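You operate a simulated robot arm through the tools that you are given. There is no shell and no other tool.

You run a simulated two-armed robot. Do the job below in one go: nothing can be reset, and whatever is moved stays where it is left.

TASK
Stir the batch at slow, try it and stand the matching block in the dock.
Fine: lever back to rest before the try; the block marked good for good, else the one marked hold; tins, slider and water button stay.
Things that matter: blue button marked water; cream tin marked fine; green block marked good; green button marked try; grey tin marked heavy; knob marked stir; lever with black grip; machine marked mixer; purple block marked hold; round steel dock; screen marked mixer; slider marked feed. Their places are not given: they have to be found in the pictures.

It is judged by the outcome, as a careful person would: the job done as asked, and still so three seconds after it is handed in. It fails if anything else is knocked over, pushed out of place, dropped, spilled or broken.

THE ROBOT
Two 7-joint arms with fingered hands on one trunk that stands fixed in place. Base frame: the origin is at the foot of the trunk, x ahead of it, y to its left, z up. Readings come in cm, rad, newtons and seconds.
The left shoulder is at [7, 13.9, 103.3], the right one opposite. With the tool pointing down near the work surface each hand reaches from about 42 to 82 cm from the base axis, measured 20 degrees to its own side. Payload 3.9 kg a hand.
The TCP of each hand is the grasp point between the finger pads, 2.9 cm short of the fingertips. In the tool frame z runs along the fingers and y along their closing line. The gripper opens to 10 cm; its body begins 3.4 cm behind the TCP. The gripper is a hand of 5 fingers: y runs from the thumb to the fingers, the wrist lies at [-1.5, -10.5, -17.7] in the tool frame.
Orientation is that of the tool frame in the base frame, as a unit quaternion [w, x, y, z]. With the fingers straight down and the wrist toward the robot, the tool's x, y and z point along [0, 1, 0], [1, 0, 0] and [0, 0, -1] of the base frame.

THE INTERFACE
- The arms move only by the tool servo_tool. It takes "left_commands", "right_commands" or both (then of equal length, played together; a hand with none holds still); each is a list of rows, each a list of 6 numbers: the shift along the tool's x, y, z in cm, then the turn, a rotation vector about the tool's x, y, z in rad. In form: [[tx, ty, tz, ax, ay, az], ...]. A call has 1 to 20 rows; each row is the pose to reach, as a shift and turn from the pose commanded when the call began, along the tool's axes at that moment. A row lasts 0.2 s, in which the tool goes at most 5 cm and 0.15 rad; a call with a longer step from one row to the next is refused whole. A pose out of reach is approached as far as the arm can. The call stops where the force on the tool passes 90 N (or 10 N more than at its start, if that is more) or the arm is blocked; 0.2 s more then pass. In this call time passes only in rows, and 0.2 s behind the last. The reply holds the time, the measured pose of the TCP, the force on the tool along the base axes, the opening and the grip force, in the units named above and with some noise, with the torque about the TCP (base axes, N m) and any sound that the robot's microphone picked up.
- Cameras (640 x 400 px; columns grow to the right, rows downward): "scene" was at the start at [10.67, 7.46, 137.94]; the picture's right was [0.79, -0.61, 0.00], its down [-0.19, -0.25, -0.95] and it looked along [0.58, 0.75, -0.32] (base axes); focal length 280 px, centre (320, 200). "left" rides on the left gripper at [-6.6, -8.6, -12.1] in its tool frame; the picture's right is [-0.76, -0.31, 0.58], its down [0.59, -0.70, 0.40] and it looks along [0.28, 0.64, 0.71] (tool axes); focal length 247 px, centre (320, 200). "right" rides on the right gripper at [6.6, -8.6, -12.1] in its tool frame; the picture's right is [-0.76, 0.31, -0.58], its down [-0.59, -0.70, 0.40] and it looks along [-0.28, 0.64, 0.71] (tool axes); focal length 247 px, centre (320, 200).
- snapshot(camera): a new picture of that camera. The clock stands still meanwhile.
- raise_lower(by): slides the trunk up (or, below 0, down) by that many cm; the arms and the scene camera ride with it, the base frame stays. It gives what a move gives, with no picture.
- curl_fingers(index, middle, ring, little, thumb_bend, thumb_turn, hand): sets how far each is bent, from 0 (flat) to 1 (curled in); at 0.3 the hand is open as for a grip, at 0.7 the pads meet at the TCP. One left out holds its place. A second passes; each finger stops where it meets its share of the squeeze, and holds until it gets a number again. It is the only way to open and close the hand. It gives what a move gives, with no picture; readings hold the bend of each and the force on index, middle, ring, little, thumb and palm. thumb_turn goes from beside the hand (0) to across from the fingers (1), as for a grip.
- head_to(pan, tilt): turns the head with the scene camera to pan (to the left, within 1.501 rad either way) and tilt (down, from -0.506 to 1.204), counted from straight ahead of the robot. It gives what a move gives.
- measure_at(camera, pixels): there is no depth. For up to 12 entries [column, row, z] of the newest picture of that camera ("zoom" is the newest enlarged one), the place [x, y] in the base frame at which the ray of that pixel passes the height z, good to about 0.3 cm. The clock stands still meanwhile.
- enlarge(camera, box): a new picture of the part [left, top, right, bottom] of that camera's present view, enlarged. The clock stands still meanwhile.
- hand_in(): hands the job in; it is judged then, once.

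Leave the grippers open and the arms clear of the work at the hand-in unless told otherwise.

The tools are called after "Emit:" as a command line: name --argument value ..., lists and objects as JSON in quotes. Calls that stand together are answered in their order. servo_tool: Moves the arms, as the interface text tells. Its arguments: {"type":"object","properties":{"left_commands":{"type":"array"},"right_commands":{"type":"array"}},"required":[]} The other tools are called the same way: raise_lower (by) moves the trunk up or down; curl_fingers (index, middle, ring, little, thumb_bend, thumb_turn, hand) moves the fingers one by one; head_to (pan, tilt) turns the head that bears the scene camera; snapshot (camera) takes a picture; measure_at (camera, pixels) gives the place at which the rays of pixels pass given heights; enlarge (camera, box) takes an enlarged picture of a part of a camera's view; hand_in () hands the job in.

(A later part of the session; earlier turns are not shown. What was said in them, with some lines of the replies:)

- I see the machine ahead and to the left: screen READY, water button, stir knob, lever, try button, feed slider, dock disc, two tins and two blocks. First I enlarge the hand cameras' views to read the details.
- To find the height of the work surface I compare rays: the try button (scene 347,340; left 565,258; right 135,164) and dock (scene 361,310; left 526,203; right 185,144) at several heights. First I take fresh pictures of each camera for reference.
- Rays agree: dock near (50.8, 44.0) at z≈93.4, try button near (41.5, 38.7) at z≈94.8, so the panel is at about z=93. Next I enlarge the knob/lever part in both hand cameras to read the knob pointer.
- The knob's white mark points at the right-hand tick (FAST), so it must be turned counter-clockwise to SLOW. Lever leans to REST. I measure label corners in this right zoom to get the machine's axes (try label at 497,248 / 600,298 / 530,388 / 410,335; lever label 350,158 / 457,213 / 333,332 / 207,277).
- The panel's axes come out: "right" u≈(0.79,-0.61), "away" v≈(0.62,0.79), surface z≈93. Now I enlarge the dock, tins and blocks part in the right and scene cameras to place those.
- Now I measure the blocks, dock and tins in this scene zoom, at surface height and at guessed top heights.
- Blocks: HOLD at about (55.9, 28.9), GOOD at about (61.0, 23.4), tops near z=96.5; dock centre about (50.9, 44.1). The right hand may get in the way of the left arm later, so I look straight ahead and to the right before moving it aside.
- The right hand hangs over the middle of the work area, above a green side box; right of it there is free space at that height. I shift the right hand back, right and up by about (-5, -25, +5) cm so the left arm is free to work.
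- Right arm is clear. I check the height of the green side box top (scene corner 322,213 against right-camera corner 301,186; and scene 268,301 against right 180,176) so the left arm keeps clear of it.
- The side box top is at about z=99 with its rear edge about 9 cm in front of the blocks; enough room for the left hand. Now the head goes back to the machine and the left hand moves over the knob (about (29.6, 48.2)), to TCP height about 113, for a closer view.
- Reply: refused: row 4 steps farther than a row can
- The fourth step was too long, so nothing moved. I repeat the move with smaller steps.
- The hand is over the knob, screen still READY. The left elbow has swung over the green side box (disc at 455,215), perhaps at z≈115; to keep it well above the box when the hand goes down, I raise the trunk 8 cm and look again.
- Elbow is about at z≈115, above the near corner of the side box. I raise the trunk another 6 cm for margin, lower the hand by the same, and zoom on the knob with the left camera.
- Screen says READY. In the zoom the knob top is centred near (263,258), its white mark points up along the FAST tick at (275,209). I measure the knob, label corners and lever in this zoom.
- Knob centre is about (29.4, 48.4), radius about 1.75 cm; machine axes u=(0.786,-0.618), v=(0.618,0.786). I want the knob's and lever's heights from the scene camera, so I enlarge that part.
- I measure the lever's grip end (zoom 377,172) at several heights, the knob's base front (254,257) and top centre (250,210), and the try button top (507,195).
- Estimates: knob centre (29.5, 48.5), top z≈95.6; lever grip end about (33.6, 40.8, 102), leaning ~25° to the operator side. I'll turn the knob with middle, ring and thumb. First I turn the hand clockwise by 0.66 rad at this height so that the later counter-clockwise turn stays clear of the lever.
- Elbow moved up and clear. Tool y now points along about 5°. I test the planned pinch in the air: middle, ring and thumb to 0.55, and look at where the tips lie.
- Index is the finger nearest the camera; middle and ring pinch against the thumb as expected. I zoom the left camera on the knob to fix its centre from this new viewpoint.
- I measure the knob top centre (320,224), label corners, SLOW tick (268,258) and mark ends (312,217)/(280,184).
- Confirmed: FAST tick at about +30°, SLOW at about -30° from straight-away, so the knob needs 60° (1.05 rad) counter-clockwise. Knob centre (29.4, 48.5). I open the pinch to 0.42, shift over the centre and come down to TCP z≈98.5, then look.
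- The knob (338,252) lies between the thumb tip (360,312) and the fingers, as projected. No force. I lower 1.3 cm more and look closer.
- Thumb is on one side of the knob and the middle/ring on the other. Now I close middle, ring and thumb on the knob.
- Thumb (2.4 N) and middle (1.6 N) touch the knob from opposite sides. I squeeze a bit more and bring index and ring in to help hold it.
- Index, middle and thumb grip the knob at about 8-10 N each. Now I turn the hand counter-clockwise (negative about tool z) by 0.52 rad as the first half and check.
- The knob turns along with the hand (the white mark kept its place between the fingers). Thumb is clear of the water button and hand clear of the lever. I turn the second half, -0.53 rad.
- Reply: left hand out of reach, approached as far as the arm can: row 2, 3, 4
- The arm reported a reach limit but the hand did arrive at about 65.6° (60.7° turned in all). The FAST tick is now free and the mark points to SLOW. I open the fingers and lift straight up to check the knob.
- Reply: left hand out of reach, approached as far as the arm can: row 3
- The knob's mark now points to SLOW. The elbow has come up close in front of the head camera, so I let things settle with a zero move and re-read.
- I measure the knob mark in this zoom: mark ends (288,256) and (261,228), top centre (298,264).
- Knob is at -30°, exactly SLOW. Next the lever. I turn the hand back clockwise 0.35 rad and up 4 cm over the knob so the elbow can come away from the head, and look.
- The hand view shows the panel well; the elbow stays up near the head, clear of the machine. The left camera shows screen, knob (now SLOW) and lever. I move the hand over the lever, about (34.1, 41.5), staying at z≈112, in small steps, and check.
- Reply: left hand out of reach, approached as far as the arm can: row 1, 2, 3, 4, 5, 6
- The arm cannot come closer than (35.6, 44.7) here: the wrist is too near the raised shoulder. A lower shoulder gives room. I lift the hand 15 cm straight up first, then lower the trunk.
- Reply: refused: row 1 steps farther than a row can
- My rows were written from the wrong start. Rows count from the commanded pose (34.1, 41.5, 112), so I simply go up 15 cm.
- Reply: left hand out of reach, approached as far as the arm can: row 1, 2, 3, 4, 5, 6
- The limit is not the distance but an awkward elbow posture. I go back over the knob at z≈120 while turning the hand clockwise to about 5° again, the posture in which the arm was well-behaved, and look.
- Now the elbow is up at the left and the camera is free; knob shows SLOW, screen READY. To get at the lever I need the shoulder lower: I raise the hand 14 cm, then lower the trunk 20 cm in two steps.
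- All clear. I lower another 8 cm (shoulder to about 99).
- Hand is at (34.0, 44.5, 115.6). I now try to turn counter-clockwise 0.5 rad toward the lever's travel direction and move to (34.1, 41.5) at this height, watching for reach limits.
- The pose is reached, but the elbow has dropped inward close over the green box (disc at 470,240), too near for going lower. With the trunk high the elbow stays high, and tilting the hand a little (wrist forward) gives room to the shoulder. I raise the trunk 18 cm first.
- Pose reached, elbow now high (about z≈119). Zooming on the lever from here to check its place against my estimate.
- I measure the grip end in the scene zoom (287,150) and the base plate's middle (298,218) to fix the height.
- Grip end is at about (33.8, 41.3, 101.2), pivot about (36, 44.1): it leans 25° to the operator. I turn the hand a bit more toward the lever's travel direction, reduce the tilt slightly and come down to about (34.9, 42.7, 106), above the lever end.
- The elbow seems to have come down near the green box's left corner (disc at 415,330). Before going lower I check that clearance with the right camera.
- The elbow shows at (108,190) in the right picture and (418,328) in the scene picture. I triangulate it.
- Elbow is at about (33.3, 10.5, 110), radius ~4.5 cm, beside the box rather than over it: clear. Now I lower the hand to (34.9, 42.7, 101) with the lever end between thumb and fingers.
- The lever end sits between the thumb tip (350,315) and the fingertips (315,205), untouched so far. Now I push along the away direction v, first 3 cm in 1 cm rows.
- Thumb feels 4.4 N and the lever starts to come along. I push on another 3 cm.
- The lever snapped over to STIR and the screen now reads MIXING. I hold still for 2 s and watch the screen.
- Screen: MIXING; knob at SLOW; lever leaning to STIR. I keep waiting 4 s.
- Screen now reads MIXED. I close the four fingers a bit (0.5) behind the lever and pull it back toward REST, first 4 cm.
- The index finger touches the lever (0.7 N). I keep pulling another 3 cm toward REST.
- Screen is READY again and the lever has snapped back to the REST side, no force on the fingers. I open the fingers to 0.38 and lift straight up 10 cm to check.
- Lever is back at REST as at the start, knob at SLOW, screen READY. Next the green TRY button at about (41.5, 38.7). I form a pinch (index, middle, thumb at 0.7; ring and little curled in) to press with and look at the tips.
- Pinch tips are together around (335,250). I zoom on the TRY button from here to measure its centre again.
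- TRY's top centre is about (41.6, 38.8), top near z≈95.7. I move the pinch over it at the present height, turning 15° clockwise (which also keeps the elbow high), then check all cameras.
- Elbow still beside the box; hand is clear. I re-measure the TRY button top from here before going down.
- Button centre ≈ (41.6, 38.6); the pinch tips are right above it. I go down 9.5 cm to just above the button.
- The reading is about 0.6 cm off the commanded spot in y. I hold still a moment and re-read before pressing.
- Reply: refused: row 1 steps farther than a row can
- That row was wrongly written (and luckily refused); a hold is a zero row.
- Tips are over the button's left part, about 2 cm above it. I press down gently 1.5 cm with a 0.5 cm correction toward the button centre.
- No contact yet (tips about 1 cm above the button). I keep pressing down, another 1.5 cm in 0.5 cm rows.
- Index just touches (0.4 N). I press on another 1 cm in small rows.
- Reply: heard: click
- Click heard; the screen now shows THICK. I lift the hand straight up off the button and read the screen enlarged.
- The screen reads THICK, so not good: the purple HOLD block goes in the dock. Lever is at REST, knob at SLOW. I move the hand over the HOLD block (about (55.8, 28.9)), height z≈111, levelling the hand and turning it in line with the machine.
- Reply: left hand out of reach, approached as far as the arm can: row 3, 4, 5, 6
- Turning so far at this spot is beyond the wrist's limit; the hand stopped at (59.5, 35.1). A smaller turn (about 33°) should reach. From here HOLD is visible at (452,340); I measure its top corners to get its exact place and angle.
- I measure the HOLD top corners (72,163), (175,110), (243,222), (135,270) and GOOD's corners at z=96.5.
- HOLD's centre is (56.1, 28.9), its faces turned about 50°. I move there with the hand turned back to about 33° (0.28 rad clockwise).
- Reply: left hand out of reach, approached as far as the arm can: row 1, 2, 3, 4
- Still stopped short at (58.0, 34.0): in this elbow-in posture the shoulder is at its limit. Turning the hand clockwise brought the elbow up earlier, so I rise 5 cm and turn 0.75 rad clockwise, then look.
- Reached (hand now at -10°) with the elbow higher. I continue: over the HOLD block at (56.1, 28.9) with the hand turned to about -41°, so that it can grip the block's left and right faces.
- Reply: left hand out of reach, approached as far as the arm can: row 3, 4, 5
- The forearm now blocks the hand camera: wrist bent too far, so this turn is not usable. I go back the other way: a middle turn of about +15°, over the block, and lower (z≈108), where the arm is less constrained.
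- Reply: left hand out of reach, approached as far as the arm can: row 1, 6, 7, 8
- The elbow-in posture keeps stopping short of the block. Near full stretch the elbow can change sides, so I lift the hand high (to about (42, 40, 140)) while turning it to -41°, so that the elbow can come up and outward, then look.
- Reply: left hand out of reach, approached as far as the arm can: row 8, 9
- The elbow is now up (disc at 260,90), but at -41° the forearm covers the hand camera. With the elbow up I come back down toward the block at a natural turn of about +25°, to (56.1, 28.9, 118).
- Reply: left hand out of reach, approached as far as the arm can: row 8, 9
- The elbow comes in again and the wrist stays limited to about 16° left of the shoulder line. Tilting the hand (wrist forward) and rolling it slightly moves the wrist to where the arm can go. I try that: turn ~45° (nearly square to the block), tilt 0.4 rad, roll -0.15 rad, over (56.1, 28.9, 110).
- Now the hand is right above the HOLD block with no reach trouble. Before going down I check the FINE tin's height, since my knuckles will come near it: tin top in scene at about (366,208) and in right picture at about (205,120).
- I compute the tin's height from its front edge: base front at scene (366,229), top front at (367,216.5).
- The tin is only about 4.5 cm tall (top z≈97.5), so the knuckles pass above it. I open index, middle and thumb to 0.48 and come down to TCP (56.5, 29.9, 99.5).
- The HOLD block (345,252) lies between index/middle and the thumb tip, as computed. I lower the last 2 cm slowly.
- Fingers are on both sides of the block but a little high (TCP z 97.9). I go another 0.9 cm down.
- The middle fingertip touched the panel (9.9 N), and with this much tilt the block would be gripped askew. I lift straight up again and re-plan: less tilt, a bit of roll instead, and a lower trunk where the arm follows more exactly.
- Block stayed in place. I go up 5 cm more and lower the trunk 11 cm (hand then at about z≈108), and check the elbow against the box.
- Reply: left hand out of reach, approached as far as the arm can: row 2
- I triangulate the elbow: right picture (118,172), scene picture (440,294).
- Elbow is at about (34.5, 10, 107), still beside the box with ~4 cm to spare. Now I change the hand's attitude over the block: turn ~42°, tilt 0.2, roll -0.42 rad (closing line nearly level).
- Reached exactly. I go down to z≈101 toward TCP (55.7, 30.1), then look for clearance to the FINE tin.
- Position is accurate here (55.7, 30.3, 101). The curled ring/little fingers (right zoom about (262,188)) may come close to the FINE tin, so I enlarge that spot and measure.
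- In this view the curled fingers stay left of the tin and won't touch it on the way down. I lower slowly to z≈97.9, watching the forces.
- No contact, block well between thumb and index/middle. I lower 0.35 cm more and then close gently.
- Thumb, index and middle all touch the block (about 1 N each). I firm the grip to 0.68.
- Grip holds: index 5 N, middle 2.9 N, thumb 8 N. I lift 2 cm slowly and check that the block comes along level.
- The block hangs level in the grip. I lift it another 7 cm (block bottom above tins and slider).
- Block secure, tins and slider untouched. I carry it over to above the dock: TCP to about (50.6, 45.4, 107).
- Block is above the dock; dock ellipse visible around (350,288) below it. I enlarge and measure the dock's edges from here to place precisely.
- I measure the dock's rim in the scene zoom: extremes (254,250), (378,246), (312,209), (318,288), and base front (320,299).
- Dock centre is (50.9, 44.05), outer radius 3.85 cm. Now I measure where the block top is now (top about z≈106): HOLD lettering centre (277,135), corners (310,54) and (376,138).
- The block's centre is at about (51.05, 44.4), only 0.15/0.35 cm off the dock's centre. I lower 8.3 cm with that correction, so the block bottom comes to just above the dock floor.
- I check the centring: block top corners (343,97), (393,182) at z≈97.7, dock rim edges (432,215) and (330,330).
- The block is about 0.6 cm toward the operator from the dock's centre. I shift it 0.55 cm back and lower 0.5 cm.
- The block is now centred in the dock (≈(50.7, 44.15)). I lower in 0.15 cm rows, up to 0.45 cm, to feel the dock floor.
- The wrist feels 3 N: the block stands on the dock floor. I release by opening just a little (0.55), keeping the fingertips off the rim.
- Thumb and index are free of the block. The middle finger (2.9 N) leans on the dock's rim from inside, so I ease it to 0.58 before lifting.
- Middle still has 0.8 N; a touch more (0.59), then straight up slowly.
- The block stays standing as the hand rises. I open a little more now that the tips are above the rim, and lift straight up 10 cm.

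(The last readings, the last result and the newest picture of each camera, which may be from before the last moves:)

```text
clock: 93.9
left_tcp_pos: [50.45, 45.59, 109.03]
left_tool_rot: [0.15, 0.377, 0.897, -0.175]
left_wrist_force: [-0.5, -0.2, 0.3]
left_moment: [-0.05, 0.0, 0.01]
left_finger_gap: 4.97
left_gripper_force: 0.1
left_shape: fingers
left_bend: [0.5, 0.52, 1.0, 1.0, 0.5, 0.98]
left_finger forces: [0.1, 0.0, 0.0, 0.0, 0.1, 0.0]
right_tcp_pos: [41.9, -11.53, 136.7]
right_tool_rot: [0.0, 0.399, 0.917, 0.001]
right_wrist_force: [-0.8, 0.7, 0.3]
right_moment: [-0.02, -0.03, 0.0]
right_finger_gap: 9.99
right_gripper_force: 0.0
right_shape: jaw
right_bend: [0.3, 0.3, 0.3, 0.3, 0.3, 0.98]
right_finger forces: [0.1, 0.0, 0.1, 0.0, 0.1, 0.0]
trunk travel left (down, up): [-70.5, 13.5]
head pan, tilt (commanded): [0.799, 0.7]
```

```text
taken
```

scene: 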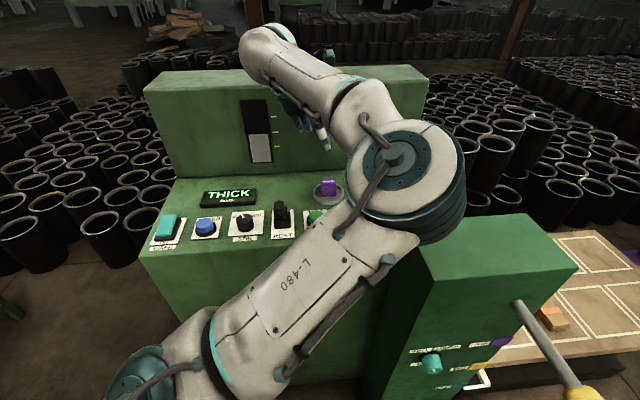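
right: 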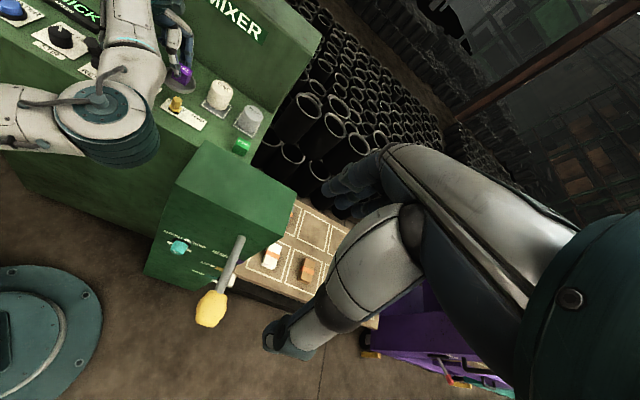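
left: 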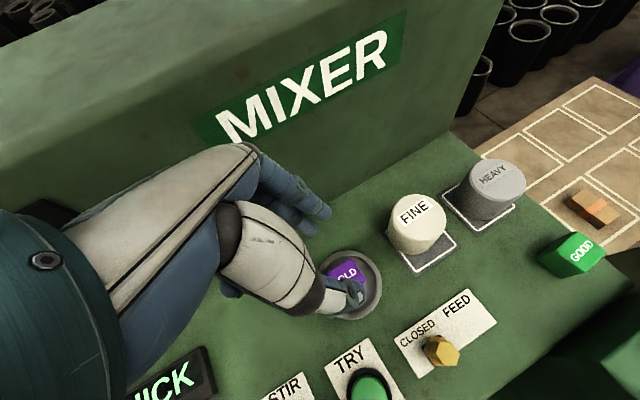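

HOLD stands in the dock. I take the left hand up and away to the left, to about (40, 53, 128), clear of the machine.

Emit:
servo_tool --left_commands '[[-1.6, -0.8, -3.58, 0, 0, 0], [-3.2, -1.6, -7.16, 0, 0, 0], [-1.4, -2.85, -10.8, 0, 0, 0], [0.4, -4.1, -14.4, 0, 0, 0], [2.2, -5.35, -18, 0, 0, 0], [4.06, -6.6, -21.6, 0, 0, 0]]'

Emit:
curl_fingers --hand "left" --index 0.3 --middle 0.3 --ring 0.3 --little 0.3 --thumb_bend 0.3

Emit:
snapshot --camera "scene"

Emit:
snapshot --camera "left"

Emit:
snapshot --camera "right"

```text
clock: 95.3
left_tcp_pos: [39.75, 53.03, 128.2]
left_tool_rot: [0.151, 0.377, 0.897, -0.174]
left_wrist_force: [0.1, 0.0, -0.6]
left_moment: [-0.04, -0.03, 0.01]
left_finger_gap: 4.98
left_gripper_force: 0.1
left_shape: fingers
left_bend: [0.5, 0.52, 1.0, 1.0, 0.5, 0.98]
left_finger forces: [0.1, 0.1, 0.0, 0.0, 0.1, 0.1]
right_tcp_pos: [41.88, -11.26, 136.78]
right_tool_rot: [0.002, 0.4, 0.917, 0.0]
right_wrist_force: [-0.1, 0.1, 0.5]
right_moment: [0.01, 0.0, -0.02]
right_finger_gap: 9.99
right_gripper_force: 0.0
right_shape: jaw
right_bend: [0.3, 0.3, 0.3, 0.3, 0.3, 0.98]
right_finger forces: [0.0, 0.0, 0.0, 0.0, 0.0, 0.0]
trunk travel left (down, up): [-70.5, 13.5]
head pan, tilt (commanded): [0.799, 0.7]
```

```text
clock: 96.3
left_tcp_pos: [40.01, 52.87, 128.17]
left_tool_rot: [0.149, 0.377, 0.897, -0.175]
left_wrist_force: [0.1, 0.0, -0.2]
left_moment: [0.0, 0.0, 0.01]
left_finger_gap: 9.84
left_gripper_force: 0.0
left_shape: fingers
left_bend: [0.3, 0.3, 0.3, 0.3, 0.3, 0.98]
left_finger forces: [0.0, 0.1, 0.0, 0.0, 0.0, 0.0]
right_tcp_pos: [42.06, -11.44, 136.65]
right_tool_rot: [0.001, 0.4, 0.916, 0.0]
right_wrist_force: [0.2, -0.3, -0.5]
right_moment: [-0.03, 0.0, 0.01]
right_finger_gap: 10.0
right_gripper_force: 0.0
right_shape: jaw
right_bend: [0.3, 0.3, 0.3, 0.3, 0.3, 0.98]
right_finger forces: [0.0, 0.0, 0.0, 0.1, 0.0, 0.0]
trunk travel left (down, up): [-70.5, 13.5]
head pan, tilt (commanded): [0.799, 0.7]
```

```text
taken
```

scene: 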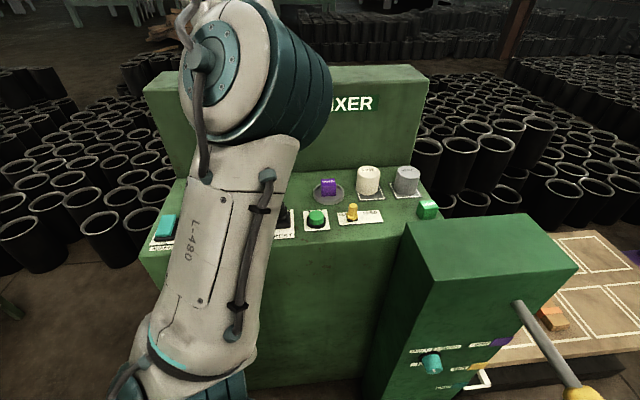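

```text
taken
```

left: 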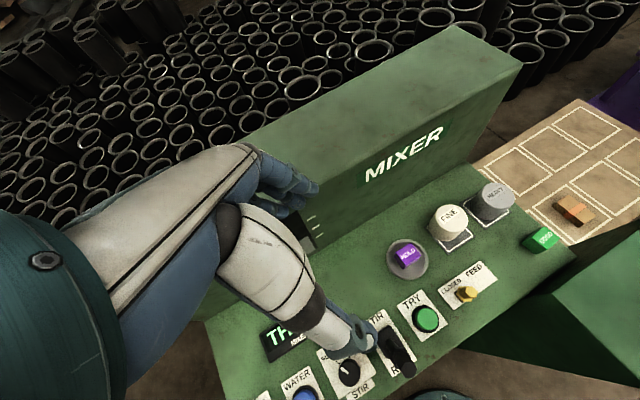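

```text
taken
```

right: 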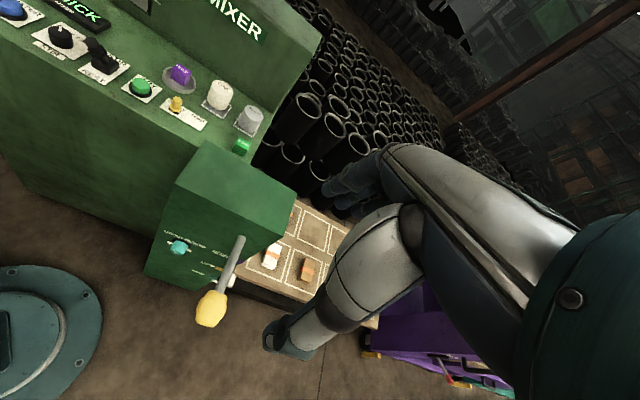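

The hand is clear and open. I check everything enlarged: the dock with HOLD, the tins, slider, lever, knob and screen.

Emit:
enlarge --camera "left" --box '[360, 170, 570, 310]'

Emit:
enlarge --camera "right" --box '[0, 0, 270, 170]'

Emit:
enlarge --camera "scene" --box '[270, 150, 450, 250]'

```text
2.86 times, centred on (465, 240) of left
```

zoom: 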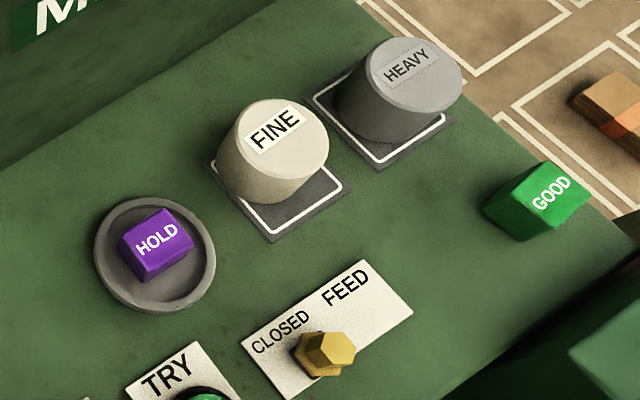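

```text
2.35 times, centred on (135, 85) of right
```

zoom: 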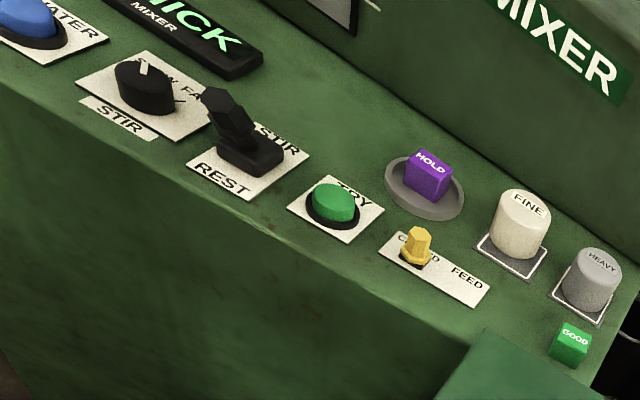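

```text
3.56 times, centred on (360, 200) of scene
```

zoom: 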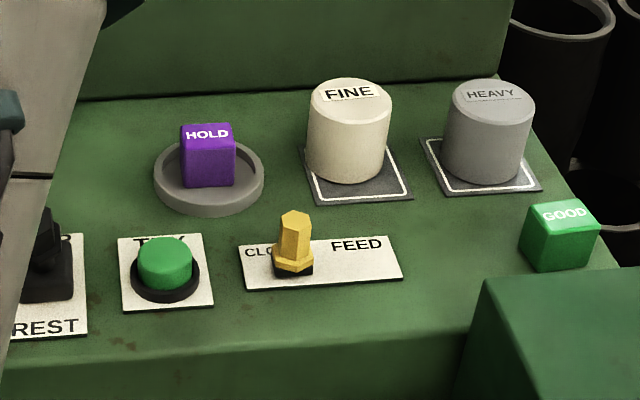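

HOLD stands upright in the dock. Both tins are on their plates, the slider is at CLOSED, the lever at REST, GOOD is untouched, and the screen still says THICK. Both hands are open and well above the work, so I hand in.

Emit:
hand_in

```text
The job is handed in.
```

The batch came out **THICK** on the try, so I stood the purple block marked hold in the dock and handed the job in.

- **Stir:** I turned the stir knob from fast to slow. The lever stayed at stir until the screen changed from MIXING to MIXED, then went back to rest.
- **Try:** I pressed the try button with the lever at rest. It clicked and the screen read THICK.
- **Block:** The hold block stands upright near the middle of the dock.
- **Left alone:** I never touched the water button or the good block. Both tins are on their plates and the slider is at closed.

While I was lining up to pick up the block, a fingertip pressed lightly on the panel beside it. On release, a finger leaned on the inside of the dock's rim. The block stayed upright and nothing looked out of place in the final pictures. Both hands were open and clear of the machine at the hand-in.
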